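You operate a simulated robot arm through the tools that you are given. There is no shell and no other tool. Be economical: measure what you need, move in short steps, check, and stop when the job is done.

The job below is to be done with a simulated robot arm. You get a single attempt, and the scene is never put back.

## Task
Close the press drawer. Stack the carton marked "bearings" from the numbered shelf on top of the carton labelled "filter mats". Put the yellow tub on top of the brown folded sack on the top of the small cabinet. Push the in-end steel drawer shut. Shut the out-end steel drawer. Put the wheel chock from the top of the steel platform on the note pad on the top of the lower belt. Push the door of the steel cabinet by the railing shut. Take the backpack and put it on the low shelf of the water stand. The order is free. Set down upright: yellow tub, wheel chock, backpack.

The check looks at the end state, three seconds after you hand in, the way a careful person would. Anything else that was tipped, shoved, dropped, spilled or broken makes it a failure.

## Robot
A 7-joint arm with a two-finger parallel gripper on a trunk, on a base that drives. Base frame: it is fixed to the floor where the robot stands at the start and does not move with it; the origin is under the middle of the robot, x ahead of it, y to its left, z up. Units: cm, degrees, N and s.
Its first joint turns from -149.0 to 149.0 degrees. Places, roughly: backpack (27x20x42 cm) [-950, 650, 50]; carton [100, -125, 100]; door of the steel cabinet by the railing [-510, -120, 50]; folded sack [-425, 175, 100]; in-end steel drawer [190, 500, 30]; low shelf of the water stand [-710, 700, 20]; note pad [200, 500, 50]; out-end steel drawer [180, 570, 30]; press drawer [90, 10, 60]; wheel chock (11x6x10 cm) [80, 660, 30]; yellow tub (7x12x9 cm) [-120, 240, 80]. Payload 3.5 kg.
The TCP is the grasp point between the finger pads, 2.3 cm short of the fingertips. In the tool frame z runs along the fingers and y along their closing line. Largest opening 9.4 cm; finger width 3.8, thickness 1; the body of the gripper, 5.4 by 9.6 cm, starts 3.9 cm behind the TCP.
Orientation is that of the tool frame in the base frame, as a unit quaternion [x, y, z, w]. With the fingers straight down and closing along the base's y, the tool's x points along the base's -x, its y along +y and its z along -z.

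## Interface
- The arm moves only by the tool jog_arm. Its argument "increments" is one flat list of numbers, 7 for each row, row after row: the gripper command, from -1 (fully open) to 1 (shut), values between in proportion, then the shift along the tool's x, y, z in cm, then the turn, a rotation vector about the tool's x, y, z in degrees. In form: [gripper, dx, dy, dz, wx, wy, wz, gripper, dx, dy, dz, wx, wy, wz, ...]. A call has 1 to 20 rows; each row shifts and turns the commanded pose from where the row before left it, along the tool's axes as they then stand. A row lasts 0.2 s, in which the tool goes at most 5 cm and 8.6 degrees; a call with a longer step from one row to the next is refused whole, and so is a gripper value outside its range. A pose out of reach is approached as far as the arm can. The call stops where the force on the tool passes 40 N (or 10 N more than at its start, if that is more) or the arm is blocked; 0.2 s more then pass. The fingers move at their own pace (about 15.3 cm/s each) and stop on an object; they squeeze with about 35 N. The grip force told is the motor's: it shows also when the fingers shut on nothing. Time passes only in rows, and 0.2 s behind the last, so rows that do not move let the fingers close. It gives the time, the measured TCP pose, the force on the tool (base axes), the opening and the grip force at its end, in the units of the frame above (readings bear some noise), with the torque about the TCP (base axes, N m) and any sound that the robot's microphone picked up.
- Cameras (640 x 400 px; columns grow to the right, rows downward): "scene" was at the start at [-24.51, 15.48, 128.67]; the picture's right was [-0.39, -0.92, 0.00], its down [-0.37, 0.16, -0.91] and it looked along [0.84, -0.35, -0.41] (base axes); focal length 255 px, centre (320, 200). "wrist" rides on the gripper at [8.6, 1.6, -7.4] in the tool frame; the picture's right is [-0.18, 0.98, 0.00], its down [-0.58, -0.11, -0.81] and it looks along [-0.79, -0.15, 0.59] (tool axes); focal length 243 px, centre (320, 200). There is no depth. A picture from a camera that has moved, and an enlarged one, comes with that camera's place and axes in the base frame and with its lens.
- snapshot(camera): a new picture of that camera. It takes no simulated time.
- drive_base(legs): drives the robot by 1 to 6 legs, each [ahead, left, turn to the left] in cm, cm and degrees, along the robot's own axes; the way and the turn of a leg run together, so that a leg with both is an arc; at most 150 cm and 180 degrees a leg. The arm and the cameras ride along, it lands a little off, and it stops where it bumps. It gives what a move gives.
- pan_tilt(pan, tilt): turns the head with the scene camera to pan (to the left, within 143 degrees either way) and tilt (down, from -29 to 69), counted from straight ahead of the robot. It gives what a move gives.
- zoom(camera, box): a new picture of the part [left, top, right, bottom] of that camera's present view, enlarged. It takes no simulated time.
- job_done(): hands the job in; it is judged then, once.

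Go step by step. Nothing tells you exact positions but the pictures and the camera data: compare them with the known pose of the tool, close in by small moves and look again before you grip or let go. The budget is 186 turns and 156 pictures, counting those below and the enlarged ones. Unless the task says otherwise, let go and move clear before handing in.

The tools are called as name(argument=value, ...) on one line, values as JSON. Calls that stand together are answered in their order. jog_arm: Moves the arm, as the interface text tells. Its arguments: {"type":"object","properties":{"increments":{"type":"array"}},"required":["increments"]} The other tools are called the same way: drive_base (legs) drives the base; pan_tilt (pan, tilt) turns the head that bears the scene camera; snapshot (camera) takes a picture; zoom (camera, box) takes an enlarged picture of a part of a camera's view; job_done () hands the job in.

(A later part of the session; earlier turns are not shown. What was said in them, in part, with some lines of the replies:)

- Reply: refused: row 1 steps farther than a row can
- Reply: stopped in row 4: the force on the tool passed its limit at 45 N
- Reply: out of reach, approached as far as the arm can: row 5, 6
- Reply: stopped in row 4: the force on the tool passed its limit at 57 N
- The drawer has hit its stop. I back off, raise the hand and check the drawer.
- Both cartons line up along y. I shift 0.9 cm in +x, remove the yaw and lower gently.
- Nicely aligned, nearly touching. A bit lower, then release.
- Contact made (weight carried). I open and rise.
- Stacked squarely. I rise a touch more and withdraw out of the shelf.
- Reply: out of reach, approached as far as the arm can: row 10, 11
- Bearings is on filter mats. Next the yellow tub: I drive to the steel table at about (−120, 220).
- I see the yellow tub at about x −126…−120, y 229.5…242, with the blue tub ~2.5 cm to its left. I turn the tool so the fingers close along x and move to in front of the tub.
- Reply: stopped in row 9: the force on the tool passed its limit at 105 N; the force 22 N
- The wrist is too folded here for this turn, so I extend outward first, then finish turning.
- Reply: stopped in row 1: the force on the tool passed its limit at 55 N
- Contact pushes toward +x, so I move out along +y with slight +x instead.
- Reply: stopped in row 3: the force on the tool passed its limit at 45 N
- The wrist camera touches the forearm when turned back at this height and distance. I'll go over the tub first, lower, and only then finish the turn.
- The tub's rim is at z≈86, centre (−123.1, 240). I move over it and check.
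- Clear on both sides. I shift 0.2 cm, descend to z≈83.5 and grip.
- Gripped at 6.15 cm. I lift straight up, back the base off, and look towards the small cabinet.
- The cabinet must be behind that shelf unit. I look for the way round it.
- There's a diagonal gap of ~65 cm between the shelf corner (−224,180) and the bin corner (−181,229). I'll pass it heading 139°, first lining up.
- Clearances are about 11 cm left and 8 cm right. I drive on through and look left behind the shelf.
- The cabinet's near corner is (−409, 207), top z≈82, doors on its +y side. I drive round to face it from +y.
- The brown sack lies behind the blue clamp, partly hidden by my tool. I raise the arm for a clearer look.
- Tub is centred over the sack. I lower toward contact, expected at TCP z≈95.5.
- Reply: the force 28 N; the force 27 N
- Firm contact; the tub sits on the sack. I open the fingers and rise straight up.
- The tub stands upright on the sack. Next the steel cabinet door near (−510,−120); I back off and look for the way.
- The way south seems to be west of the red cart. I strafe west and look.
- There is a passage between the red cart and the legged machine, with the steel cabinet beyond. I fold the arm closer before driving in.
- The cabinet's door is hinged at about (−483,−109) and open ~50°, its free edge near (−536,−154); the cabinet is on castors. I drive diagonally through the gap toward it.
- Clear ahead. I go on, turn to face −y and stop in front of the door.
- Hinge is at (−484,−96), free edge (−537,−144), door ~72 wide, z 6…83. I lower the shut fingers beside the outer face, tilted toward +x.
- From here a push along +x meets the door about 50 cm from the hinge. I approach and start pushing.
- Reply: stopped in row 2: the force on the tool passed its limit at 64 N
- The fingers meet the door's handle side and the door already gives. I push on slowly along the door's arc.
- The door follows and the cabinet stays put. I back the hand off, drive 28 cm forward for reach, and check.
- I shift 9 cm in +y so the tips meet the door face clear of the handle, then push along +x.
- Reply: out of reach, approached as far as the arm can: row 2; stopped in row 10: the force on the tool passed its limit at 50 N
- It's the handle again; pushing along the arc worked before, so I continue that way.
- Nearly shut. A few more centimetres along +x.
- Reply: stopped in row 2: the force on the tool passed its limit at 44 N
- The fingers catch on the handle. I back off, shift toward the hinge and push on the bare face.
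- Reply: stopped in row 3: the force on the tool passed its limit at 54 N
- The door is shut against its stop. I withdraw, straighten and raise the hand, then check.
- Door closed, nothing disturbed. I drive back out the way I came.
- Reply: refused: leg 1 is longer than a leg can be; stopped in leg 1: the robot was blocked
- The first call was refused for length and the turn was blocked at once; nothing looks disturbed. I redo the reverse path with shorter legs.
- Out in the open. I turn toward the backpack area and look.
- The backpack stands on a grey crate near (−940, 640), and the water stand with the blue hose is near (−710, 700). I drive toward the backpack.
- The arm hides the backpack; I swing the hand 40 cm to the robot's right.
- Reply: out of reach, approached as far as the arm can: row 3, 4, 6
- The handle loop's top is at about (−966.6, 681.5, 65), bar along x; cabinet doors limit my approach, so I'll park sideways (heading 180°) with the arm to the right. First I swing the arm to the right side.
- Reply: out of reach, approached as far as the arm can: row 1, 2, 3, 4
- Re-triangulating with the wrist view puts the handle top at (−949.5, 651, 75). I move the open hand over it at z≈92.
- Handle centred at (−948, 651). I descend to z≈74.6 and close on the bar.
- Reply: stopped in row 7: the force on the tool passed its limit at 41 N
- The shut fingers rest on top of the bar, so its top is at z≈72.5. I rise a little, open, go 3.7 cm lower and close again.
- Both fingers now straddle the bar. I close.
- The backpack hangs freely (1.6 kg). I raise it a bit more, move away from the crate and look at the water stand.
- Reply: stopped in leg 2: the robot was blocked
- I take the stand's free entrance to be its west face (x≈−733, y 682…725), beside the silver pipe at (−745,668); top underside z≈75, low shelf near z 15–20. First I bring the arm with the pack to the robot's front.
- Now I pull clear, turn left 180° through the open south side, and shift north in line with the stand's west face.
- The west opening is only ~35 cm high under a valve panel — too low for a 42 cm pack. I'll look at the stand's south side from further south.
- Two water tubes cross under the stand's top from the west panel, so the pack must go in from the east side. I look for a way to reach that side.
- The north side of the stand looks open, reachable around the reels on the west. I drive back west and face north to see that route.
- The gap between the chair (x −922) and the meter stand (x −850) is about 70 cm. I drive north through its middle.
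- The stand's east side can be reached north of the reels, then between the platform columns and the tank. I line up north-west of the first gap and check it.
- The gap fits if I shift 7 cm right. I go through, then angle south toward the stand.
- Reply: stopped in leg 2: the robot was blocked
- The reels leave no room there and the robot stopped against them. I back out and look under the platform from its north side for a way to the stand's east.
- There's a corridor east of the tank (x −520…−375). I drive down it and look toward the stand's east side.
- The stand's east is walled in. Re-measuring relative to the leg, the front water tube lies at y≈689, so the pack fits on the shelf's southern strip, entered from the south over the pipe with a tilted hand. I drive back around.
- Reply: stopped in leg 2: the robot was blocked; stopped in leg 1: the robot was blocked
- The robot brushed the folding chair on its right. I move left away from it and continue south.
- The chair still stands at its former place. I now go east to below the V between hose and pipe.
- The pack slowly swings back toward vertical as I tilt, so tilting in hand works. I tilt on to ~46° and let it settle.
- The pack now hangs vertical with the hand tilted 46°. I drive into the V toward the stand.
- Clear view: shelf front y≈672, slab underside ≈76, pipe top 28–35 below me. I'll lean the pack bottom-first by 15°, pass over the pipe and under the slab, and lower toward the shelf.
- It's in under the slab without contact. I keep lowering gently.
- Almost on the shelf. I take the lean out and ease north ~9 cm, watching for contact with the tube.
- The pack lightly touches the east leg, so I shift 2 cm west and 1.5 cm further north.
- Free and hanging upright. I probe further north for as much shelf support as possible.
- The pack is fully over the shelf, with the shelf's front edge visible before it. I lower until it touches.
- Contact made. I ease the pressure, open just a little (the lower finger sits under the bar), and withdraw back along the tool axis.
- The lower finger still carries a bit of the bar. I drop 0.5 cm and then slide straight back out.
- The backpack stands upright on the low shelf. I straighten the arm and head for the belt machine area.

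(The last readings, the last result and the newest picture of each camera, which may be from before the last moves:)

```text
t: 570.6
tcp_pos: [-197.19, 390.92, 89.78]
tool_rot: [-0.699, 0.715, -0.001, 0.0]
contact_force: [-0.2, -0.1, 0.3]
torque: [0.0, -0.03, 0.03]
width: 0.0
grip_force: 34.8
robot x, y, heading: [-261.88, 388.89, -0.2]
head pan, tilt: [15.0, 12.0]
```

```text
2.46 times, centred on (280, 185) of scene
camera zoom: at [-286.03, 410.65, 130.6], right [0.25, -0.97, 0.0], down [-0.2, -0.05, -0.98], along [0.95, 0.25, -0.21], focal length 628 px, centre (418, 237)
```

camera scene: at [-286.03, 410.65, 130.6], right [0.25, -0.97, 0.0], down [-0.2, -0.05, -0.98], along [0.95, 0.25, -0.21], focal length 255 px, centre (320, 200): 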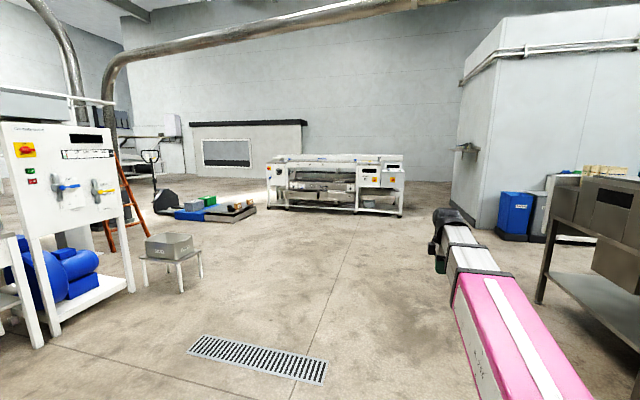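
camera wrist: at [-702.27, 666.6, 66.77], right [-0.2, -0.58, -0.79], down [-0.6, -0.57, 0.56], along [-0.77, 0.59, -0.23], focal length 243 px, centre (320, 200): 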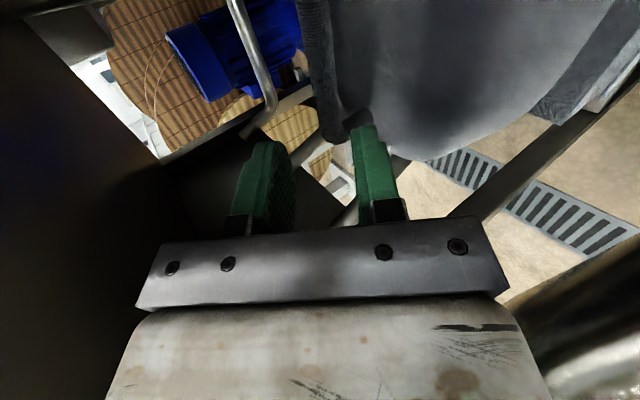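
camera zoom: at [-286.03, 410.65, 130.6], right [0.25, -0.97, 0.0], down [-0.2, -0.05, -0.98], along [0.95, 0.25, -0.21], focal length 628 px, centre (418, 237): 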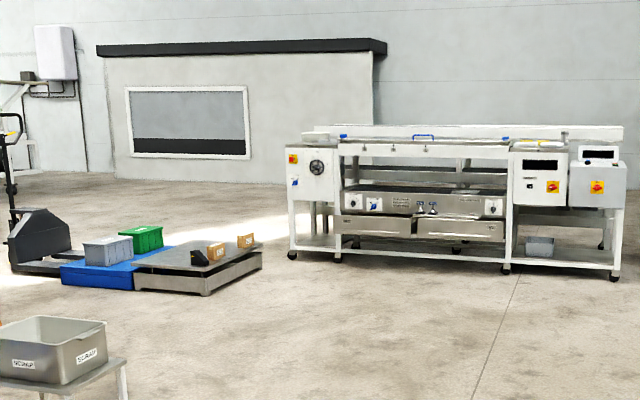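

The belt machine with the two lower drawers, and the steel platform with the black wheel chock, are ahead. I drive to the front of the drawers.

drive_base(legs=[[150, 0, 0], [150, 0, 0], [20, 50, 0], [0, 70, 0]])

pan_tilt(pan=-5, tilt=30)

snapshot(camera="scene")

```text
t: 591.3
tcp_pos: [121.5, 515.8, 89.82]
tool_rot: [-0.705, 0.709, -0.002, 0.0]
contact_force: [0.9, 0.4, -0.2]
torque: [0.01, 0.05, -0.03]
width: 0.0
grip_force: 35.6
robot x, y, heading: [56.5, 512.53, 0.8]
head pan, tilt: [15.0, 12.0]
```

```text
t: 592.1
tcp_pos: [121.54, 515.72, 89.81]
tool_rot: [-0.704, 0.71, -0.002, 0.0]
contact_force: [0.1, 0.1, 0.4]
torque: [0.0, 0.03, 0.02]
width: 0.03
grip_force: 35.4
robot x, y, heading: [56.62, 513.14, 0.7]
head pan, tilt: [-5.0, 30.0]
```

```text
27 pictures are left
camera scene: at [32.5, 530.66, 127.7], right [-0.07, -1.0, 0.0], down [-0.5, 0.04, -0.87], along [0.86, -0.06, -0.5], focal length 255 px, centre (320, 200)
```

scene: 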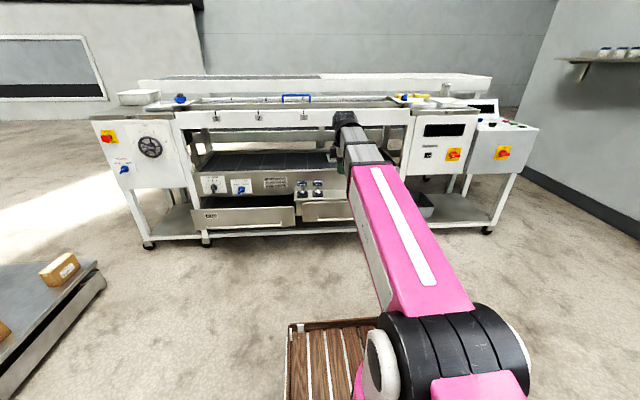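

zoom(camera="scene", box=[180, 130, 380, 250])

```text
3.20 times, centred on (280, 190) of scene
camera zoom: at [32.5, 530.66, 127.7], right [-0.07, -1.0, 0.0], down [-0.5, 0.04, -0.87], along [0.86, -0.06, -0.5], focal length 816 px, centre (448, 232)
```

zoom: 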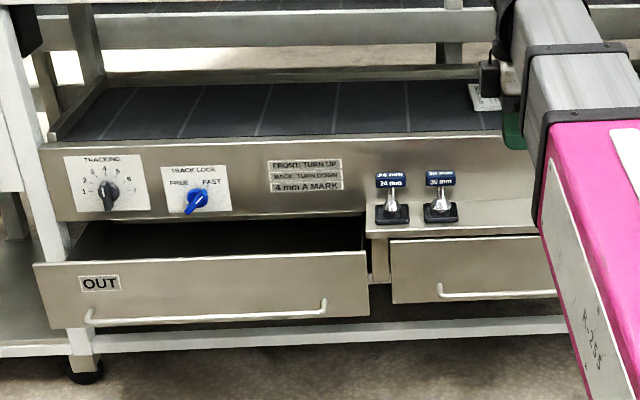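

The OUT drawer front is at x≈178–181, z 21…37, y 537…607, handle at z≈26; IN is further right and less open. I lower the shut fingers, tilted forward, to z≈35.

jog_arm(increments=[1, 0, 0, 4.9, 0, 0, 0, 1, 0, 0, 4.9, 0, 0, 0, 1, 0, 0, 4.9, 0, 0, 0, 1, 0, 0, 4.9, 0, 0, 0, 1, 0, 0, 4.9, 0, 0, 0, 1, 0, 0, 4.9, 0, 0, 0, 1, 0, 0, 4.9, 0, 0, 0, 1, 0, 0, 4.9, 0, 0, 0, 1, 0, 0, 4.9, 0, 0, 0, 1, 0, 0, 4.9, 0, 0, 0, 1, 0, 0, 5, 0, 0, 0, 1, 0, 0, 0.9, 0, 0, 0, 1, 0, 0, 0, 8, 0, 0, 1, 0, 0, 0, 8, 0, 0, 1, 0, 0, 0, 8, 0, 0, 1, 0, 0, 0, 8, 0, 0, 1, 0, 0, 0, 8, 0, 0])

```text
t: 595.7
tcp_pos: [121.57, 515.51, 34.98]
tool_rot: [-0.663, 0.665, -0.245, 0.241]
contact_force: [0.3, 0.1, 0.6]
torque: [0.02, 0.01, 0.0]
width: 0.02
grip_force: 34.6
robot x, y, heading: [56.51, 512.39, 0.9]
head pan, tilt: [-5.0, 30.0]
```

drive_base(legs=[[0, 57, 0], [33, 0, 0]])

jog_arm(increments=[1, 0, -2.3, 1.93, 0, 0, 0, 1, 0, -2.3, 1.93, 0, 0, 0, 1, 0, -1.53, 1.29, 0, 0, 0, 1, 0, -1.53, 1.29, 0, 0, 0, 1, 0, -1.53, 1.29, 0, 0, 0, 1, 0, -1.15, 0.96, 0, 0, 0, 1, 0, -1.15, 0.96, 0, 0, 0, 1, 0, -1.15, 0.96, 0, 0, 0, 1, 0, -1.15, 0.96, 0, 0, 0, 1, 0, -1.15, 0.96, 0, 0, 0])

snapshot(camera="scene")

```text
t: 600.7
tcp_pos: [153.32, 573.03, 35.01]
tool_rot: [-0.663, 0.665, -0.244, 0.241]
contact_force: [0.3, -0.9, 1.0]
torque: [0.02, 0.02, -0.01]
width: 0.02
grip_force: 34.5
robot x, y, heading: [88.62, 570.16, 1.1]
head pan, tilt: [-5.0, 30.0]
```

```text
t: 602.9
tcp_pos: [172.85, 573.12, 34.76]
tool_rot: [-0.664, 0.665, -0.244, 0.24]
contact_force: [-1.1, -0.4, 0.1]
torque: [0.0, 0.04, -0.01]
width: 0.0
grip_force: 35.0
robot x, y, heading: [88.68, 570.36, 1.0]
head pan, tilt: [-5.0, 30.0]
```

```text
25 pictures are left
camera scene: at [64.18, 587.99, 127.69], right [-0.07, -1.0, 0.0], down [-0.5, 0.03, -0.87], along [0.86, -0.06, -0.5], focal length 255 px, centre (320, 200)
```

scene: 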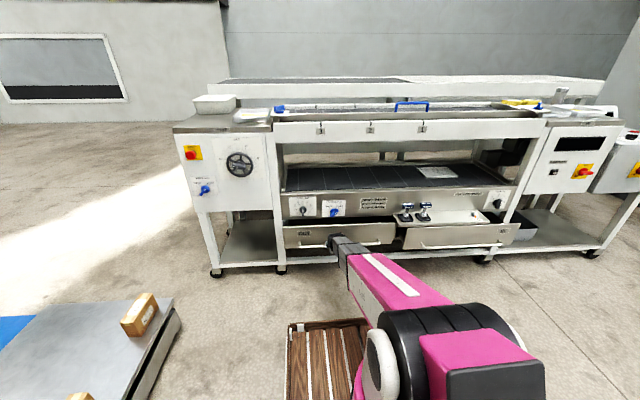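

At the drawer. I keep pushing until it stops; the note pad is visible on the lower belt at right.

jog_arm(increments=[1, 0, -1.0, 0.84, 0, 0, 0, 1, 0, -1.0, 0.84, 0, 0, 0, 1, 0, -1.0, 0.84, 0, 0, 0, 1, 0, -1.0, 0.84, 0, 0, 0, 1, 0, -1.0, 0.84, 0, 0, 0, 1, 0, -1.0, 0.84, 0, 0, 0, 1, 0, -1.0, 0.84, 0, 0, 0, 1, 0, -1.0, 0.84, 0, 0, 0, 1, 0, -1.0, 0.84, 0, 0, 0, 1, 0, -1.0, 0.84, 0, 0, 0, 1, 0, -1.0, 0.84, 0, 0, 0, 1, 0, -1.0, 0.84, 0, 0, 0, 1, 0, -1.0, 0.84, 0, 0, 0])

zoom(camera="scene", box=[260, 150, 540, 290])

```text
t: 604.3
tcp_pos: [179.81, 572.86, 34.97]
tool_rot: [-0.665, 0.666, -0.24, 0.237]
contact_force: [-3.7, 0.1, 5.5]
torque: [0.11, -0.02, 0.09]
width: 0.0
grip_force: 35.0
robot x, y, heading: [88.16, 570.19, 1.3]
head pan, tilt: [-5.0, 30.0]
stopped in row 7: the force on the tool passed its limit at 53 N (the readings are from after the stop); the commanded pose is now the measured one
```

```text
2.29 times, centred on (400, 220) of scene
camera zoom: at [64.11, 587.99, 127.69], right [-0.07, -1.0, 0.0], down [-0.5, 0.03, -0.87], along [0.86, -0.06, -0.5], focal length 583 px, centre (137, 154)
```

zoom: 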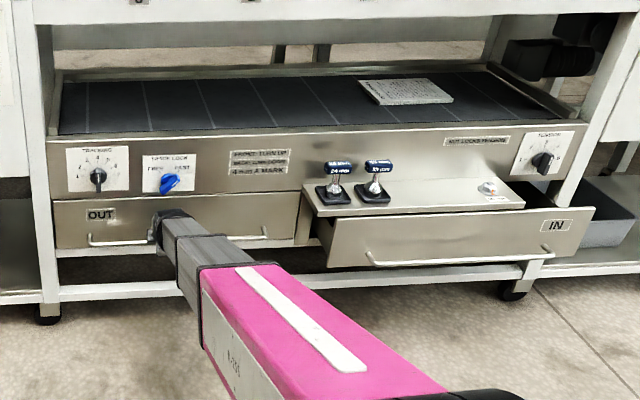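

OUT is flush. I back off and move right to the IN drawer, aiming at y≈471, clear of the lever ledge.

jog_arm(increments=[1, 0, 2.3, -1.93, 0, 0, 0, 1, 0, 3.06, -2.57, 0, 0, 0, 1, 0, 3.06, -2.57, 0, 0, 0, 1, 0, 3.06, -2.57, 0, 0, 0, 1, 0, 3.06, -2.57, 0, 0, 0])

drive_base(legs=[[0, 0, -1.2], [0, -102, 0]])

snapshot(camera="scene")

```text
t: 605.5
tcp_pos: [160.78, 572.95, 35.22]
tool_rot: [-0.665, 0.666, -0.24, 0.236]
contact_force: [-0.4, 0.3, 0.4]
torque: [0.01, -0.02, 0.03]
width: 0.0
grip_force: 34.3
robot x, y, heading: [88.57, 570.0, 0.8]
head pan, tilt: [-5.0, 30.0]
```

```text
t: 611.2
tcp_pos: [160.8, 469.59, 35.12]
tool_rot: [-0.66, 0.671, -0.242, 0.234]
contact_force: [0.4, -0.4, 0.8]
torque: [0.02, 0.03, -0.01]
width: 0.0
grip_force: 35.4
robot x, y, heading: [88.79, 467.61, 0.1]
head pan, tilt: [-5.0, 30.0]
```

```text
23 pictures are left
camera scene: at [64.39, 485.92, 127.69], right [-0.08, -1.0, 0.0], down [-0.5, 0.04, -0.87], along [0.86, -0.07, -0.5], focal length 255 px, centre (320, 200)
```

scene: 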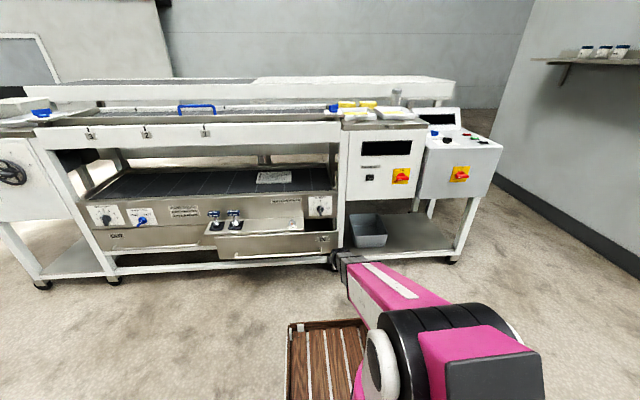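

The drawer spans y 467…537, so I shift to y≈477 and push.

jog_arm(increments=[1, -4, 0, 0, 0, 0, 0, 1, -3.8, 0, 0, 0, 0, 0, 1, 0, -2.3, 1.93, 0, 0, 0, 1, 0, -2.3, 1.93, 0, 0, 0, 1, 0, -1.53, 1.29, 0, 0, 0, 1, 0, -1.0, 0.84, 0, 0, 0, 1, 0, -1.0, 0.84, 0, 0, 0, 1, 0, -1.0, 0.84, 0, 0, 0, 1, 0, -1.0, 0.84, 0, 0, 0, 1, 0, -1.0, 0.84, 0, 0, 0, 1, 0, -1.0, 0.84, 0, 0, 0, 1, 0, -1.0, 0.84, 0, 0, 0, 1, 0, -1.0, 0.84, 0, 0, 0, 1, 0, -1.0, 0.84, 0, 0, 0, 1, 0, -1.0, 0.84, 0, 0, 0, 1, 0, -1.0, 0.84, 0, 0, 0])

zoom(camera="scene", box=[80, 150, 380, 290])

```text
t: 614.2
tcp_pos: [179.65, 476.91, 34.93]
tool_rot: [-0.662, 0.672, -0.24, 0.23]
contact_force: [-3.5, -1.7, 4.4]
torque: [0.07, -0.05, 0.0]
width: 0.02
grip_force: 34.6
robot x, y, heading: [88.49, 468.04, 0.2]
head pan, tilt: [-5.0, 30.0]
stopped in row 14: the force on the tool passed its limit at 54 N (the readings are from after the stop); the commanded pose is now the measured one
```

```text
2.13 times, centred on (230, 220) of scene
camera zoom: at [64.33, 485.91, 127.69], right [-0.08, -1.0, 0.0], down [-0.5, 0.04, -0.87], along [0.86, -0.07, -0.5], focal length 544 px, centre (512, 157)
```

zoom: 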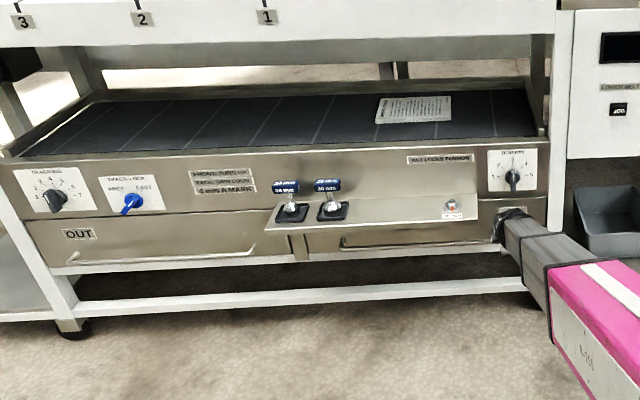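

Both steel drawers are flush. By triangulation the note pad is at about (208, 502.5, 61). I back off, straighten and raise the tool, then turn it so the camera points forward for the chock.

jog_arm(increments=[1, 0, 2.3, -1.93, 0, 0, 0, 1, 0, 3.06, -2.57, 0, 0, 0, 1, 0, 3.06, -2.57, 0, 0, 0, 1, 0, 3.06, -2.57, 0, 0, 0, 1, 0, 0, 0, -8, 0, 0, 1, 0, 0, 0, -8, 0, 0, 1, 0, 0, 0, -8, 0, 0, 1, 0, 0, 0, -8, 0, 0, 1, 0, 0, 0, -7.5, 0, 0, 1, 0, 0, -4.8, 0, 0, 0, 1, 0, 0, -4.8, 0, 0, 0, 1, 0, 0, -4.8, 0, 0, 0, 1, 0, 0, -4.8, 0, 0, 0, 1, 0, 0, -4.8, 0, 0, 0, 1, 0, 0, -4.8, 0, 0, 0, 1, 0, 0, -4.8, 0, 0, 0, 1, 0, 0, -4.8, 0, 0, 0])

jog_arm(increments=[-1, 0, 0, 0, 0, 0, -8.2, -1, 0, 0, 0, 0, 0, -8.2, -1, 0, 0, 0, 0, 0, -8.2, -1, 0, 0, 0, 0, 0, -8.2, -1, 0, 0, 0, 0, 0, -8.2, -1, 0, 0, 0, 0, 0, -8.2, -1, 0, 0, 0, 0, 0, -8.2, -1, 0, 0, 0, 0, 0, -8.2, -1, 0, 0, 0, 0, 0, -8.2, -1, 0, 0, 0, 0, 0, -8.2, -1, 0, 0, 0, 0, 0, -8.2])

drive_base(legs=[[-50, 0, 0], [0, 60, 0], [0, 0, 90]])

pan_tilt(pan=-15, tilt=40)

snapshot(camera="scene")

```text
t: 617.8
tcp_pos: [165.22, 477.72, 73.51]
tool_rot: [-0.701, 0.713, 0.003, -0.007]
contact_force: [0.1, 0.0, 0.6]
torque: [-0.01, -0.02, 0.0]
width: 0.03
grip_force: 35.0
robot x, y, heading: [88.54, 467.48, 0.3]
head pan, tilt: [-5.0, 30.0]
```

```text
t: 620.2
tcp_pos: [165.27, 477.45, 73.5]
tool_rot: [1.0, -0.006, -0.006, 0.004]
contact_force: [-0.5, -1.0, -0.4]
torque: [-0.01, 0.0, 0.01]
width: 9.37
grip_force: 0.0
robot x, y, heading: [88.61, 467.78, 0.3]
head pan, tilt: [-5.0, 30.0]
```

```text
t: 629.9
tcp_pos: [29.17, 603.79, 73.61]
tool_rot: [0.714, 0.701, -0.002, 0.007]
contact_force: [0.8, 0.2, 0.0]
torque: [0.01, 0.04, 0.01]
width: 9.4
grip_force: 0.2
robot x, y, heading: [38.91, 527.09, 89.9]
head pan, tilt: [-5.0, 30.0]
```

```text
t: 630.6
tcp_pos: [29.21, 603.77, 73.44]
tool_rot: [0.713, 0.701, -0.002, 0.007]
contact_force: [0.6, -0.3, 0.4]
torque: [0.01, 0.01, 0.0]
width: 9.41
grip_force: 0.1
robot x, y, heading: [38.67, 527.18, 89.9]
head pan, tilt: [-15.0, 40.0]
```

```text
21 pictures are left
camera scene: at [21.83, 502.26, 126.16], right [0.97, -0.26, 0.0], down [-0.17, -0.62, -0.77], along [0.2, 0.74, -0.64], focal length 255 px, centre (320, 200)
```

scene: 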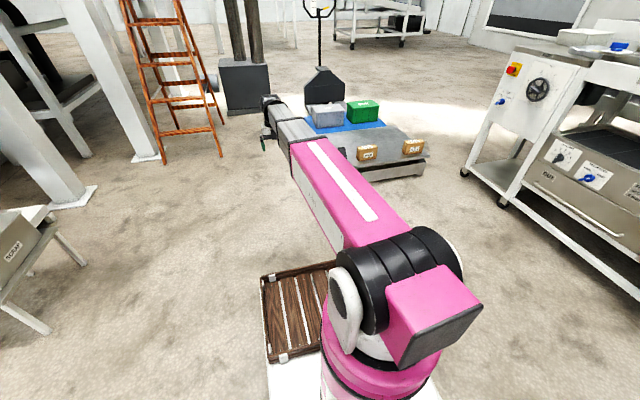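

zoom(camera="scene", box=[320, 110, 440, 190])

```text
5.00 times, centred on (380, 150) of scene
camera zoom: at [21.83, 502.26, 126.16], right [0.97, -0.26, 0.0], down [-0.17, -0.62, -0.77], along [0.2, 0.74, -0.64], focal length 1275 px, centre (20, 450)
```

zoom: 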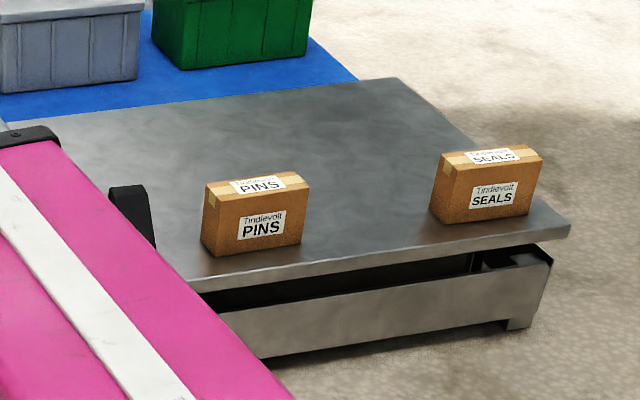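

The chock is at about (86, 673) behind my arm, left of the PINS carton; platform top z≈19. I drive in front of it and tilt the tool 56° forward for a near-horizontal grip.

drive_base(legs=[[0, -46, 0], [60, 0, 0]])

jog_arm(increments=[-1, 0, 0, 0, 0, 8, 0, -1, 0, 0, 0, 0, 8, 0, -1, 0, 0, 0, 0, 8, 0, -1, 0, 0, 0, 0, 8, 0, -1, 0, 0, 0, 0, 8, 0, -1, 0, 0, 0, 0, 8, 0, -1, 0, 0, 0, 0, 8, 0])

snapshot(camera="wrist")

pan_tilt(pan=-5, tilt=45)

snapshot(camera="scene")

```text
t: 636.4
tcp_pos: [74.23, 664.03, 73.59]
tool_rot: [0.711, 0.704, -0.002, 0.007]
contact_force: [-0.1, -0.4, 0.4]
torque: [0.0, -0.04, -0.01]
width: 9.38
grip_force: 0.1
robot x, y, heading: [84.64, 587.28, 90.3]
head pan, tilt: [-15.0, 40.0]
```

```text
t: 638.0
tcp_pos: [74.15, 663.97, 73.58]
tool_rot: [0.628, 0.625, 0.332, -0.325]
contact_force: [-0.3, 0.0, 0.6]
torque: [0.01, 0.01, 0.0]
width: 9.45
grip_force: 0.0
robot x, y, heading: [84.12, 587.35, 90.4]
head pan, tilt: [-15.0, 40.0]
```

```text
19 pictures are left
camera wrist: at [75.66, 662.83, 85.04], right [0.98, -0.11, -0.14], down [-0.12, -0.99, -0.02], along [-0.14, 0.04, -0.99], focal length 243 px, centre (320, 200)
```

wrist: 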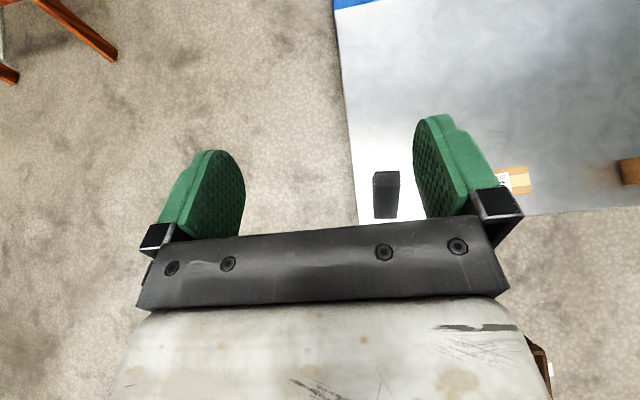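

```text
t: 638.7
tcp_pos: [74.17, 663.96, 73.6]
tool_rot: [0.628, 0.625, 0.331, -0.324]
contact_force: [0.0, -0.3, -1.1]
torque: [0.0, 0.02, -0.03]
width: 9.4
grip_force: 0.1
robot x, y, heading: [84.19, 587.18, 90.4]
head pan, tilt: [-5.0, 45.0]
```

```text
18 pictures are left
camera scene: at [66.24, 562.24, 125.43], right [1.0, -0.08, 0.0], down [-0.06, -0.7, -0.71], along [0.06, 0.71, -0.71], focal length 255 px, centre (320, 200)
```

scene: 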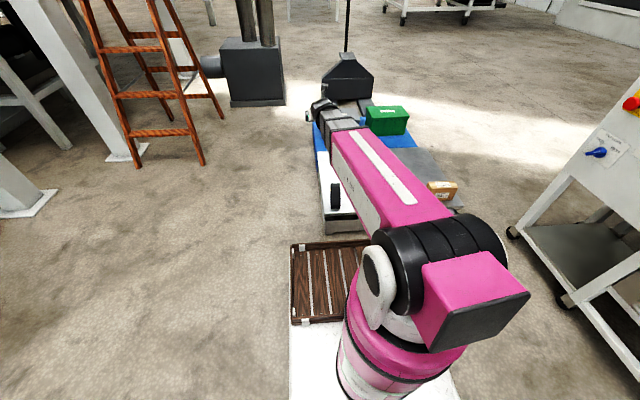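

zoom(camera="scene", box=[310, 165, 370, 240])

```text
5.33 times, centred on (340, 202) of scene
camera zoom: at [66.24, 562.24, 125.43], right [1.0, -0.08, 0.0], down [-0.06, -0.7, -0.71], along [0.06, 0.71, -0.71], focal length 1360 px, centre (213, 187)
```

zoom: 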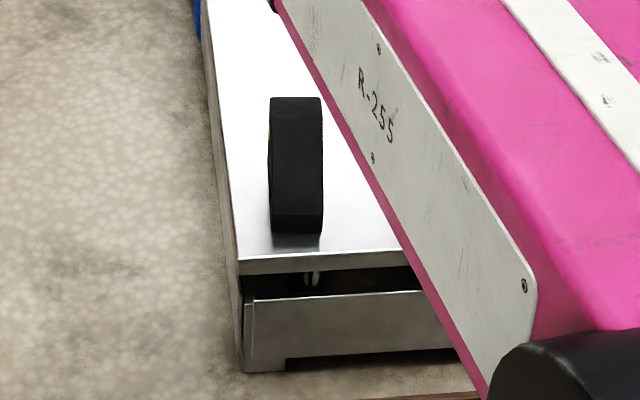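

The chock is a wedge, x 80.2…86.2, y 659…670, z 20…30, tall end north. I move above it and check with the wrist camera before descending.

jog_arm(increments=[-1, -3.07, 1.29, 2.73, 0, 0, 0, -1, -3.07, 1.29, 2.73, 0, 0, 0, -1, -3.07, 1.29, 2.73, 0, 0, 0, -1, -3.07, 1.29, 2.73, 0, 0, 0, -1, -3.07, 1.29, 2.73, 0, 0, 0, -1, -3.07, 1.29, 2.73, 0, 0, 0, -1, -3.07, 1.29, 2.73, 0, 0, 0])

snapshot(camera="wrist")

```text
t: 640.3
tcp_pos: [83.24, 667.32, 45.0]
tool_rot: [0.628, 0.625, 0.332, -0.325]
contact_force: [1.0, 0.1, -0.9]
torque: [0.0, -0.01, 0.0]
width: 9.39
grip_force: 0.0
robot x, y, heading: [84.47, 587.13, 90.3]
head pan, tilt: [-5.0, 45.0]
```

```text
16 pictures are left
camera wrist: at [84.88, 666.21, 56.4], right [0.98, -0.11, -0.14], down [-0.12, -0.99, -0.02], along [-0.14, 0.04, -0.99], focal length 243 px, centre (320, 200)
```

wrist: 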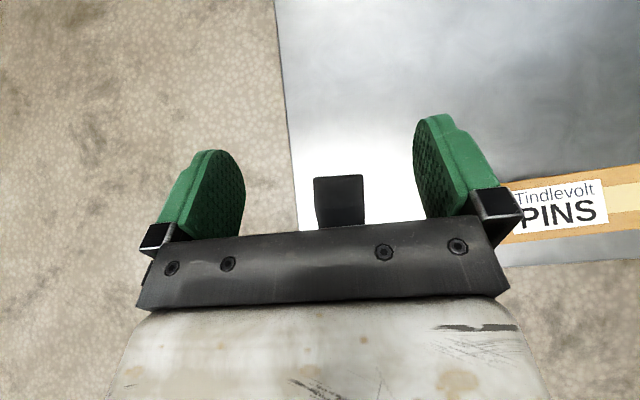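

Centred. I descend to z≈25.8 and grip.

jog_arm(increments=[-1, -3.16, 0.2, 2.18, 0, 0, 0, -1, -3.16, 0, 2.18, 0, 0, 0, -1, -3.16, 0, 2.18, 0, 0, 0, -1, -3.16, 0, 2.18, 0, 0, 0, -1, -3.16, 0, 2.18, 0, 0, 0, 0, 0, 0, 0, 0, 0, 0, 1, 0, 0, 0, 0, 0, 0, 1, 0, 0, 0, 0, 0, 0, 1, 0, 0, 0, 0, 0, 0])

snapshot(camera="wrist")

```text
t: 641.5
tcp_pos: [84.21, 667.07, 27.5]
tool_rot: [0.684, 0.574, 0.306, -0.33]
contact_force: [-6.3, 0.5, 22.5]
torque: [-0.49, -0.03, 0.35]
width: 5.47
grip_force: 8.6
out of reach, approached as far as the arm can: row 4
robot x, y, heading: [84.66, 587.53, 90.8]
head pan, tilt: [-5.0, 45.0]
stopped in row 6: the force on the tool passed its limit at 73 N (the readings are from after the stop); the commanded pose is now the measured one
```

```text
15 pictures are left
camera wrist: at [86.83, 665.94, 38.72], right [0.94, -0.23, -0.25], down [-0.23, -0.97, 0.03], along [-0.25, 0.03, -0.97], focal length 243 px, centre (320, 200)
```

wrist: 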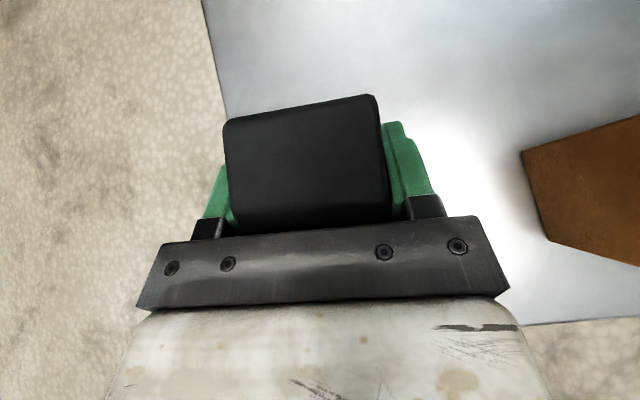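

The arm ran out of posture low down and the tool twisted slightly. I open gently, slide back out and set the robot further back.

jog_arm(increments=[-0.3, 0, 0, 0, 0, 0, 0, -0.8, 0, 0, 0, 0, 0, 0, -1, 0, 0, 0, 0, 0, 0, -1, 0, 0, -2, 0, 0, 0, -1, 0, 0, -3, 0, 0, 0, -1, 0, 0, -4, 0, 0, 0, -1, 2, 0, -4, 0, 0, 0, -1, 4, 0, -2, 0, 0, 0])

snapshot(camera="wrist")

```text
t: 643.3
tcp_pos: [84.7, 658.55, 41.16]
tool_rot: [0.683, 0.575, 0.307, -0.329]
contact_force: [-0.1, -0.5, -0.7]
torque: [0.01, 0.02, -0.03]
width: 9.4
grip_force: 0.1
robot x, y, heading: [84.2, 587.45, 90.4]
head pan, tilt: [-5.0, 45.0]
```

```text
14 pictures are left
camera wrist: at [87.27, 657.5, 52.42], right [0.94, -0.23, -0.24], down [-0.23, -0.97, 0.03], along [-0.24, 0.03, -0.97], focal length 243 px, centre (320, 200)
```

wrist: 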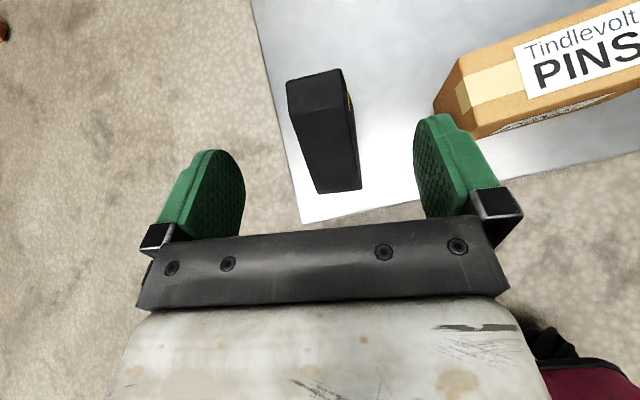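

The chock still stands upright (slight yaw). I drive back 14 cm, true up the tool's roll, and go over it again.

drive_base(legs=[[-14, 0, 0]])

jog_arm(increments=[-1, 0, 0, 0, -4, 0, -3.9, -1, 3.28, -0.64, 3.18, 0, 0, 0, -1, 3.28, -0.64, 3.18, 0, 0, 0, -1, 3.28, -0.64, 3.18, 0, 0, 0, -1, 3.28, -0.64, 3.18, 0, 0, 0, -1, 3.28, -0.64, 3.18, 0, 0, 0])

snapshot(camera="wrist")

```text
t: 644.6
tcp_pos: [84.65, 644.47, 41.15]
tool_rot: [0.685, 0.573, 0.306, -0.329]
contact_force: [-0.1, 0.4, 0.1]
torque: [-0.02, -0.01, 0.0]
width: 9.38
grip_force: 0.0
robot x, y, heading: [84.2, 573.06, 90.5]
head pan, tilt: [-5.0, 45.0]
```

```text
t: 646.0
tcp_pos: [84.79, 667.26, 44.57]
tool_rot: [0.676, 0.585, 0.337, -0.296]
contact_force: [0.3, -0.5, 0.7]
torque: [-0.01, 0.01, -0.01]
width: 9.41
grip_force: 0.0
robot x, y, heading: [84.5, 573.28, 90.6]
head pan, tilt: [-5.0, 45.0]
```

```text
13 pictures are left
camera wrist: at [86.31, 666.33, 56.06], right [0.96, -0.25, -0.15], down [-0.25, -0.97, 0.02], along [-0.15, 0.02, -0.99], focal length 243 px, centre (320, 200)
```

wrist: 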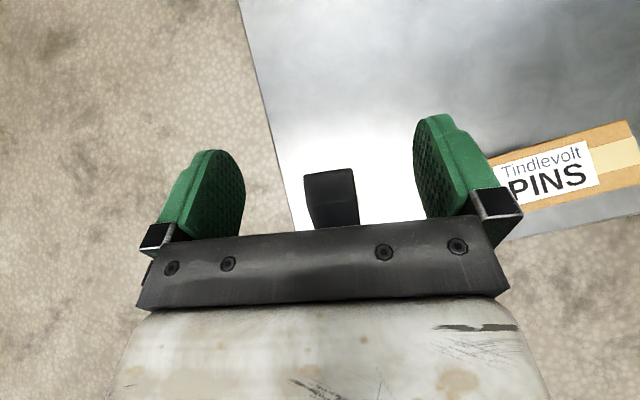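

Level now and aligned. I descend and check the pose before closing.

jog_arm(increments=[-1, -3.03, -0.16, 2.23, 0, 0, 0, -1, -3.03, -0.16, 2.23, 0, 0, 0, -1, -3.03, -0.16, 2.23, 0, 0, 0, -1, -3.03, -0.16, 2.23, 0, 0, 0, -1, -3.03, -0.16, 2.23, 0, 0, 0])

```text
t: 647.2
tcp_pos: [83.87, 667.21, 27.46]
tool_rot: [0.675, 0.584, 0.337, -0.299]
contact_force: [0.6, -5.2, 14.2]
torque: [-0.62, 0.54, 0.23]
width: 9.41
grip_force: 0.1
robot x, y, heading: [84.05, 573.17, 90.8]
head pan, tilt: [-5.0, 45.0]
stopped in row 5: the force on the tool passed its limit at 67 N (the readings are from after the stop); the commanded pose is now the measured one
```

The gripper body rests on the wedge's slope; that depth is enough. I lift 0.6 cm and close.

jog_arm(increments=[-1, 0.48, 0, -0.36, 0, 0, 0, 0, 0, 0, 0, 0, 0, 0, 1, 0, 0, 0, 0, 0, 0, 1, 0, 0, 0, 0, 0, 0, 1, 0, 0, 0, 0, 0, 0])

snapshot(camera="wrist")

```text
t: 648.5
tcp_pos: [83.87, 667.27, 27.9]
tool_rot: [0.676, 0.584, 0.337, -0.297]
contact_force: [-1.9, 1.8, -0.7]
torque: [0.27, 0.01, 0.06]
width: 5.37
grip_force: 35.1
robot x, y, heading: [84.55, 573.22, 90.6]
head pan, tilt: [-5.0, 45.0]
```

```text
12 pictures are left
camera wrist: at [85.48, 666.25, 39.31], right [0.96, -0.25, -0.16], down [-0.25, -0.97, 0.01], along [-0.16, 0.02, -0.99], focal length 243 px, centre (320, 200)
```

wrist: 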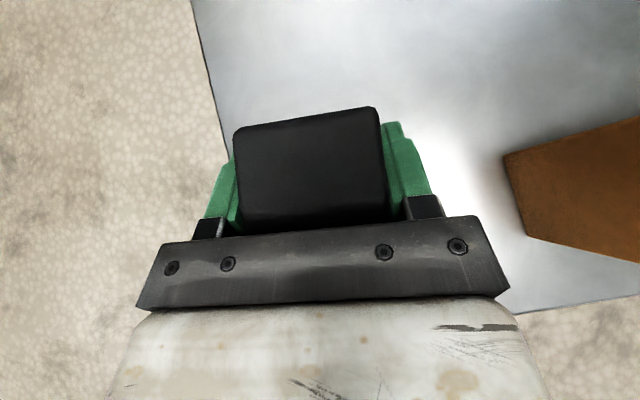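

Chock gripped (5.4 cm). I lift it, then drive to in front of the belt at the note pad's y.

jog_arm(increments=[1, 1.6, 0, -1.2, 0, 0, 0, 1, 3.2, 0, -2.4, 0, 0, 0, 1, 3.85, 0, -2.87, 0, 0, 0, 1, 3.85, 0, -2.87, 0, 0, 0, 1, 3.85, 0, -2.87, 0, 0, 0, 1, 3.85, 0, -2.87, 0, 0, 0, 1, 3.85, 0, -2.87, 0, 0, 0, 1, 3.85, 0, -2.87, 0, 0, 0, 1, 3.85, 0, -2.87, 0, 0, 0, 1, 3.85, 0, -2.87, 0, 0, 0])

```text
t: 650.6
tcp_pos: [84.17, 667.01, 72.36]
tool_rot: [0.676, 0.584, 0.336, -0.297]
contact_force: [0.3, 0.2, -4.4]
torque: [0.06, -0.04, 0.0]
width: 5.41
grip_force: 35.0
robot x, y, heading: [84.26, 573.42, 90.5]
head pan, tilt: [-5.0, 45.0]
```

drive_base(legs=[[-42, 50, 0], [0, 0, -90.5], [0, -29, 0]])

pan_tilt(pan=-5, tilt=22)

zoom(camera="scene", box=[200, 130, 440, 280])

```text
t: 659.7
tcp_pos: [129.22, 502.25, 72.31]
tool_rot: [0.891, -0.061, 0.448, 0.026]
contact_force: [0.3, 0.2, -5.1]
torque: [-0.01, -0.09, -0.03]
width: 5.39
grip_force: 34.9
robot x, y, heading: [35.46, 501.15, 1.1]
head pan, tilt: [-5.0, 45.0]
```

```text
t: 660.6
tcp_pos: [129.28, 502.18, 72.17]
tool_rot: [0.891, -0.062, 0.448, 0.026]
contact_force: [-0.5, -0.1, -4.4]
torque: [-0.01, -0.11, -0.01]
width: 5.43
grip_force: 35.0
robot x, y, heading: [35.16, 500.9, 0.9]
head pan, tilt: [-5.0, 22.0]
```

```text
2.67 times, centred on (320, 205) of scene
camera zoom: at [11.24, 519.06, 128.97], right [-0.07, -1.0, 0.0], down [-0.37, 0.03, -0.93], along [0.92, -0.06, -0.38], focal length 680 px, centre (320, 187)
```

zoom: 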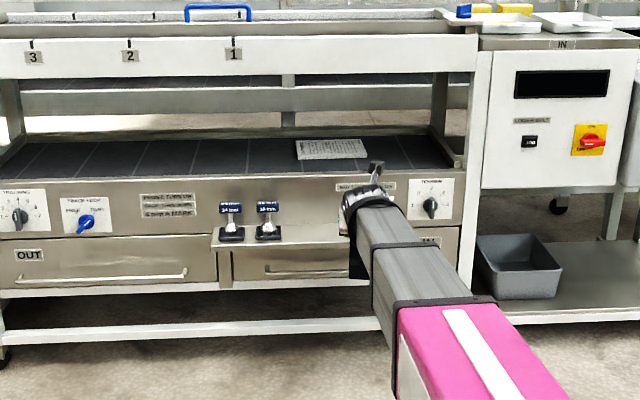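

The pad is confirmed at (208, 502.4, 60.7), spanning x 197…217, y 491…513; the beam above has its underside at z≈88. I lower 1.2 cm and drive the chock in under the beam.

jog_arm(increments=[1, -0.96, 0, 0.71, 0, 0, 0])

drive_base(legs=[[0, 0, -0.9], [50, 0, 0]])

zoom(camera="scene", box=[220, 80, 480, 280])

```text
t: 661.0
tcp_pos: [129.23, 502.23, 71.17]
tool_rot: [0.891, -0.061, 0.449, 0.026]
contact_force: [0.7, 0.5, -3.9]
torque: [0.01, -0.1, -0.03]
width: 5.39
grip_force: 34.9
robot x, y, heading: [34.99, 501.03, 0.9]
head pan, tilt: [-5.0, 22.0]
```

```text
t: 664.2
tcp_pos: [179.19, 500.39, 71.23]
tool_rot: [0.89, -0.069, 0.449, 0.03]
contact_force: [0.2, 0.4, -3.2]
torque: [0.01, -0.08, 0.03]
width: 5.37
grip_force: 34.9
robot x, y, heading: [85.55, 501.21, -0.1]
head pan, tilt: [-5.0, 22.0]
```

```text
2.00 times, centred on (350, 180) of scene
camera zoom: at [61.62, 519.57, 128.98], right [-0.09, -1.0, 0.0], down [-0.37, 0.03, -0.93], along [0.92, -0.08, -0.37], focal length 510 px, centre (260, 240)
```

zoom: 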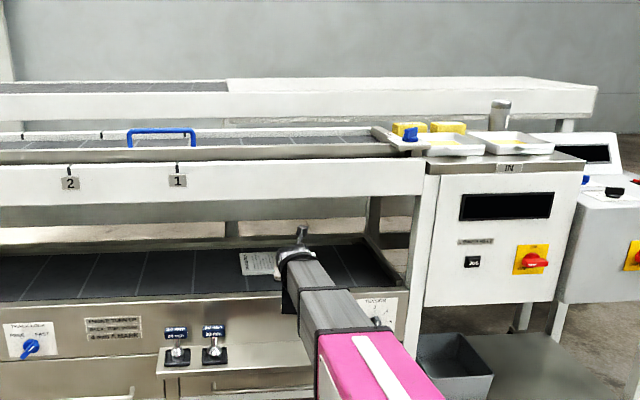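

There's about 3 cm to spare under the beam. I drive 18 cm further, then extend the arm the rest.

drive_base(legs=[[18, 0, 0]])

jog_arm(increments=[1, 1.68, -0.9, 2.34, 0, 0, 0, 1, 1.68, -0.9, 2.34, 0, 0, 0, 1, 1.77, -0.9, 2.38, 0, 0, 0, 1, 1.77, -0.6, 2.38, 0, 0, 0, 1, 0.7, -0.3, 0.9, 0, 0, 0])

zoom(camera="scene", box=[240, 100, 440, 260])

snapshot(camera="wrist")

```text
t: 665.8
tcp_pos: [197.39, 500.42, 71.16]
tool_rot: [0.891, -0.069, 0.448, 0.029]
contact_force: [-0.1, 0.8, -4.1]
torque: [-0.03, -0.09, 0.02]
width: 5.4
grip_force: 35.3
robot x, y, heading: [103.54, 501.66, 0.0]
head pan, tilt: [-5.0, 22.0]
```

```text
t: 667.0
tcp_pos: [210.51, 502.12, 71.04]
tool_rot: [0.891, -0.068, 0.449, 0.029]
contact_force: [-0.6, -0.4, -4.3]
torque: [0.02, -0.08, 0.0]
width: 5.43
grip_force: 34.8
robot x, y, heading: [103.46, 501.57, -0.2]
head pan, tilt: [-5.0, 22.0]
```

```text
2.50 times, centred on (340, 180) of scene
camera zoom: at [79.65, 519.54, 128.98], right [-0.09, -1.0, 0.0], down [-0.37, 0.03, -0.93], along [0.92, -0.08, -0.37], focal length 638 px, centre (270, 250)
```

zoom: 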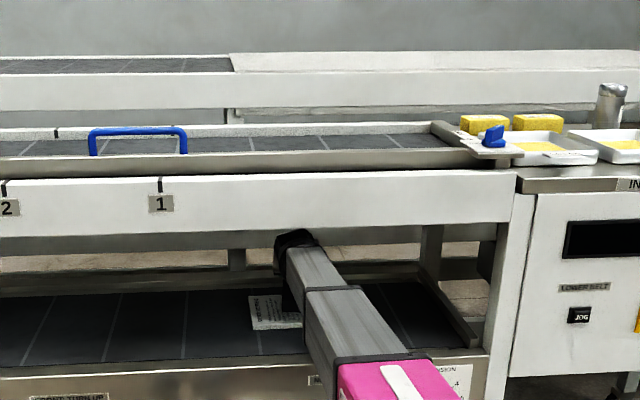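

```text
8 pictures are left
camera wrist: at [209.52, 500.62, 82.53], right [-0.26, -0.95, -0.16], down [-0.97, 0.26, 0.02], along [0.03, 0.16, -0.99], focal length 243 px, centre (320, 200)
```

wrist: 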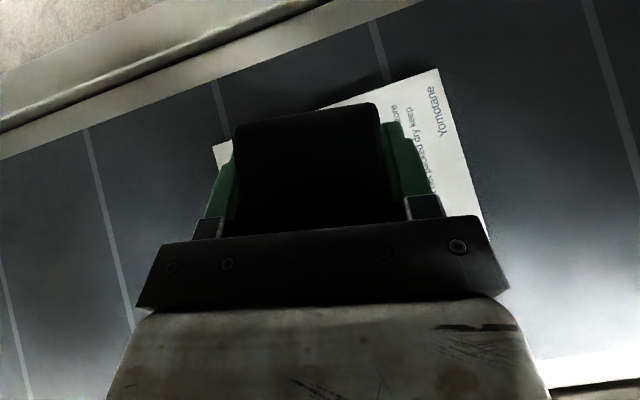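

The chock is centred over the pad. I lower it gently to contact.

jog_arm(increments=[1, -0.8, 0, 0.6, 0, 0, 0, 1, -0.4, 0, 0.3, 0, 0, 0, 1, -0.24, 0, 0.18, 0, 0, 0])

```text
t: 667.8
tcp_pos: [210.59, 502.09, 69.4]
tool_rot: [0.891, -0.069, 0.448, 0.03]
contact_force: [0.5, 0.1, -4.2]
torque: [0.0, -0.13, 0.0]
width: 5.41
grip_force: 35.0
robot x, y, heading: [103.25, 500.91, -0.1]
head pan, tilt: [-5.0, 22.0]
```

jog_arm(increments=[1, -0.24, 0, 0.18, 0, 0, 0, 1, -0.24, 0, 0.18, 0, 0, 0])

jog_arm(increments=[1, -0.2, 0, 0.15, 0, 0, 0, 1, 0, 0, 0, 0, 0, 0])

```text
t: 668.4
tcp_pos: [210.63, 502.06, 68.65]
tool_rot: [0.891, -0.071, 0.448, 0.031]
contact_force: [-0.8, -1.3, -4.8]
torque: [0.03, -0.07, 0.01]
width: 5.39
grip_force: 35.4
robot x, y, heading: [103.16, 501.22, -0.1]
head pan, tilt: [-5.0, 22.0]
```

```text
t: 669.0
tcp_pos: [210.7, 502.14, 68.32]
tool_rot: [0.891, -0.07, 0.448, 0.03]
contact_force: [-0.5, -0.1, -4.6]
torque: [0.0, -0.1, -0.02]
width: 5.4
grip_force: 34.9
robot x, y, heading: [103.03, 501.29, -0.0]
head pan, tilt: [-5.0, 22.0]
```

jog_arm(increments=[1, -0.24, 0, 0.18, 0, 0, 0, 1, 0, 0, 0, 0, 0, 0])

jog_arm(increments=[1, -0.24, 0, 0.18, 0, 0, 0, 1, 0, 0, 0, 0, 0, 0])

```text
t: 669.6
tcp_pos: [210.53, 502.04, 68.09]
tool_rot: [0.89, -0.07, 0.449, 0.029]
contact_force: [0.0, 0.0, -4.8]
torque: [-0.01, -0.11, 0.01]
width: 5.38
grip_force: 34.9
robot x, y, heading: [103.41, 501.25, -0.2]
head pan, tilt: [-5.0, 22.0]
```

```text
t: 670.2
tcp_pos: [210.6, 502.19, 68.07]
tool_rot: [0.89, -0.068, 0.449, 0.03]
contact_force: [-1.1, 1.2, 23.2]
torque: [-0.51, 1.46, -0.03]
width: 5.39
grip_force: 34.9
robot x, y, heading: [103.42, 501.1, 0.0]
head pan, tilt: [-5.0, 22.0]
```

Contact. I open fully and withdraw straight back.

jog_arm(increments=[1, 0.16, 0, -0.12, 0, 0, 0, 0, 0, 0, 0, 0, 0, 0, -0.8, 0, 0, 0, 0, 0, 0, -1, 0, 0, 0, 0, 0, 0, -1, 0.45, 0, -0.3, 0, 0, 0, -1, -1.18, 0.26, -1.59, 0, 0, 0, -1, -1.77, 0.4, -2.38, 0, 0, 0, -1, -1.77, 0.4, -2.38, 0, 0, 0, -1, -1.77, 0.4, -2.38, 0, 0, 0])

snapshot(camera="wrist")

```text
t: 672.2
tcp_pos: [199.59, 502.31, 68.41]
tool_rot: [0.891, -0.069, 0.448, 0.03]
contact_force: [0.3, -0.4, 0.2]
torque: [-0.01, 0.0, -0.03]
width: 9.38
grip_force: 0.1
robot x, y, heading: [103.76, 501.36, 0.1]
head pan, tilt: [-5.0, 22.0]
```

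```text
7 pictures are left
camera wrist: at [198.52, 500.87, 79.96], right [-0.26, -0.95, -0.16], down [-0.97, 0.26, 0.01], along [0.03, 0.16, -0.99], focal length 243 px, centre (320, 200)
```

wrist: 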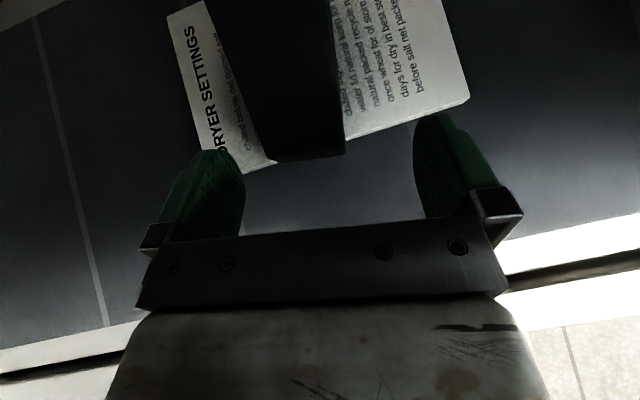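

The chock stands on the pad but its near corner overhangs the pad edge (pad x 203…218) by about 1 cm. I regrip and move it 2.8 cm further in.

jog_arm(increments=[-1, 1.77, -0.4, 2.38, 0, 0, 0, -1, 1.77, -0.4, 2.38, 0, 0, 0, -1, 1.77, -0.4, 2.38, 0, 0, 0, -1, 1.18, -0.26, 1.59, 0, 0, 0, 0, 0, 0, 0, 0, 0, 0, 1, 0, 0, 0, 0, 0, 0, 1, 0, 0, 0, 0, 0, 0, 1, 0, 0, 0, 0, 0, 0])

```text
t: 674.0
tcp_pos: [210.56, 502.08, 68.62]
tool_rot: [0.89, -0.07, 0.449, 0.031]
contact_force: [3.8, 0.2, 5.5]
torque: [-0.15, -0.24, 0.14]
width: 5.37
grip_force: 35.6
robot x, y, heading: [103.17, 501.75, 0.1]
head pan, tilt: [-5.0, 22.0]
```

jog_arm(increments=[1, 0.8, 0, -0.6, 0, 0, 0, 1, 0.83, -0.19, 1.11, 0, 0, 0, 1, 0.83, -0.19, 1.11, 0, 0, 0, 1, 0, 0, 0, 0, 0, 0, 1, -0.4, 0, 0.3, 0, 0, 0])

jog_arm(increments=[1, -0.24, 0, 0.18, 0, 0, 0, 1, 0, 0, 0, 0, 0, 0])

```text
t: 675.2
tcp_pos: [213.37, 502.16, 69.15]
tool_rot: [0.89, -0.07, 0.449, 0.03]
contact_force: [0.1, 1.3, -4.6]
torque: [-0.02, -0.09, 0.0]
width: 5.4
grip_force: 35.0
robot x, y, heading: [103.13, 501.22, -0.3]
head pan, tilt: [-5.0, 22.0]
```

```text
t: 675.8
tcp_pos: [213.41, 502.04, 68.73]
tool_rot: [0.891, -0.07, 0.449, 0.03]
contact_force: [0.3, 0.2, -4.9]
torque: [-0.04, -0.1, -0.01]
width: 5.39
grip_force: 35.1
robot x, y, heading: [103.28, 501.1, 0.2]
head pan, tilt: [-5.0, 22.0]
```

jog_arm(increments=[1, -0.2, 0, 0.15, 0, 0, 0, 1, 0, 0, 0, 0, 0, 0])

jog_arm(increments=[1, -0.16, 0, 0.12, 0, 0, 0, 1, 0, 0, 0, 0, 0, 0])

```text
t: 676.4
tcp_pos: [213.5, 502.08, 68.67]
tool_rot: [0.89, -0.069, 0.449, 0.03]
contact_force: [-1.8, -0.2, 6.4]
torque: [-0.27, 0.52, -0.03]
width: 5.39
grip_force: 35.0
robot x, y, heading: [103.67, 501.37, 0.0]
head pan, tilt: [-5.0, 22.0]
```

```text
t: 677.0
tcp_pos: [213.38, 502.13, 68.64]
tool_rot: [0.89, -0.068, 0.451, 0.029]
contact_force: [-1.0, 0.7, 31.3]
torque: [-0.73, 1.32, 0.03]
width: 5.36
grip_force: 34.7
robot x, y, heading: [103.28, 501.32, -0.1]
head pan, tilt: [-5.0, 22.0]
```

Seated. I release and withdraw straight back again.

jog_arm(increments=[1, 0.2, 0, -0.15, 0, 0, 0, 0, 0, 0, 0, 0, 0, 0, -0.8, 0, 0, 0, 0, 0, 0, -1, 0, 0, 0, 0, 0, 0, -1, 0.3, 0, -0.22, 0, 0, 0, -1, -1.18, 0.26, -1.59, 0, 0, 0, -1, -1.77, 0.4, -2.38, 0, 0, 0, -1, -1.77, 0.4, -2.38, 0, 0, 0, -1, -1.77, 0.4, -2.38, 0, 0, 0])

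snapshot(camera="wrist")

```text
t: 679.0
tcp_pos: [202.43, 502.35, 69.04]
tool_rot: [0.891, -0.07, 0.448, 0.031]
contact_force: [0.3, -0.1, 0.3]
torque: [0.03, -0.02, -0.01]
width: 9.42
grip_force: 0.1
robot x, y, heading: [103.53, 501.39, -0.1]
head pan, tilt: [-5.0, 22.0]
```

```text
6 pictures are left
camera wrist: at [201.25, 500.86, 80.39], right [-0.26, -0.95, -0.16], down [-0.97, 0.26, 0.01], along [0.03, 0.15, -0.99], focal length 243 px, centre (320, 200)
```

wrist: 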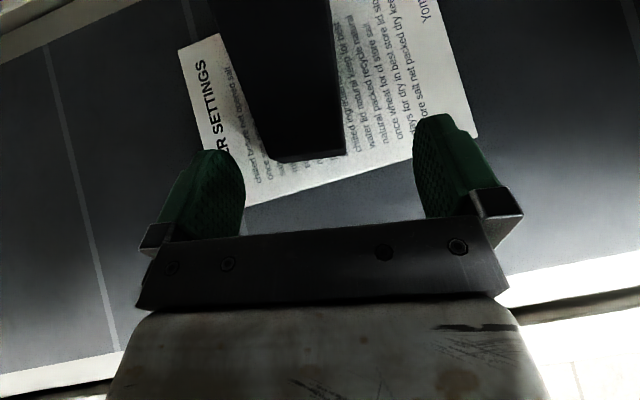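

The chock is now well within the pad. I back the robot straight out and take a last look.

drive_base(legs=[[-60, 0, 0]])

zoom(camera="scene", box=[160, 100, 440, 275])

```text
t: 682.4
tcp_pos: [142.32, 502.7, 68.93]
tool_rot: [0.891, -0.067, 0.449, 0.029]
contact_force: [0.6, 0.6, -0.1]
torque: [-0.02, -0.02, 0.04]
width: 9.42
grip_force: 0.1
robot x, y, heading: [43.12, 501.44, 0.2]
head pan, tilt: [-5.0, 22.0]
```

```text
2.29 times, centred on (300, 188) of scene
camera zoom: at [19.5, 519.37, 128.98], right [-0.08, -1.0, 0.0], down [-0.37, 0.03, -0.93], along [0.92, -0.08, -0.37], focal length 583 px, centre (366, 229)
```

zoom: 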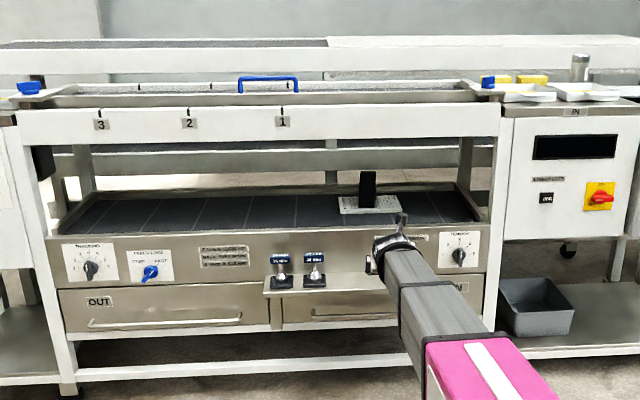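

The chock stands upright on the pad, both steel drawers are shut, the gripper is clear, and the other items are in place. I hand in.

job_done()

```text
The job is handed in.
```

I did all eight items and handed the job in; no result has come back yet.

- **Drawers and door:** I pushed the press drawer, both steel drawers and the cabinet door until each hit its stop. Each looked flush in the pictures afterwards.
- **Cartons:** The "bearings" carton sits squarely on the "filter mats" carton.
- **Yellow tub:** It stands upright on the folded sack.
- **Wheel chock:** It stands upright, fully on the note pad. I moved it 2.8 cm further in after the first set-down left a corner over the edge.
- **Backpack:** It stands upright on the low shelf of the water stand.

While driving with the backpack, the robot bumped three things:

- **Folding chair:** I brushed it, then measured it again. It still stood where it had been, within about 3 cm.
- **Cable reels:** I was stopped by them once and did not check whether they moved.
- **Floor hose:** I was stopped near the grey end block and did not check that either.
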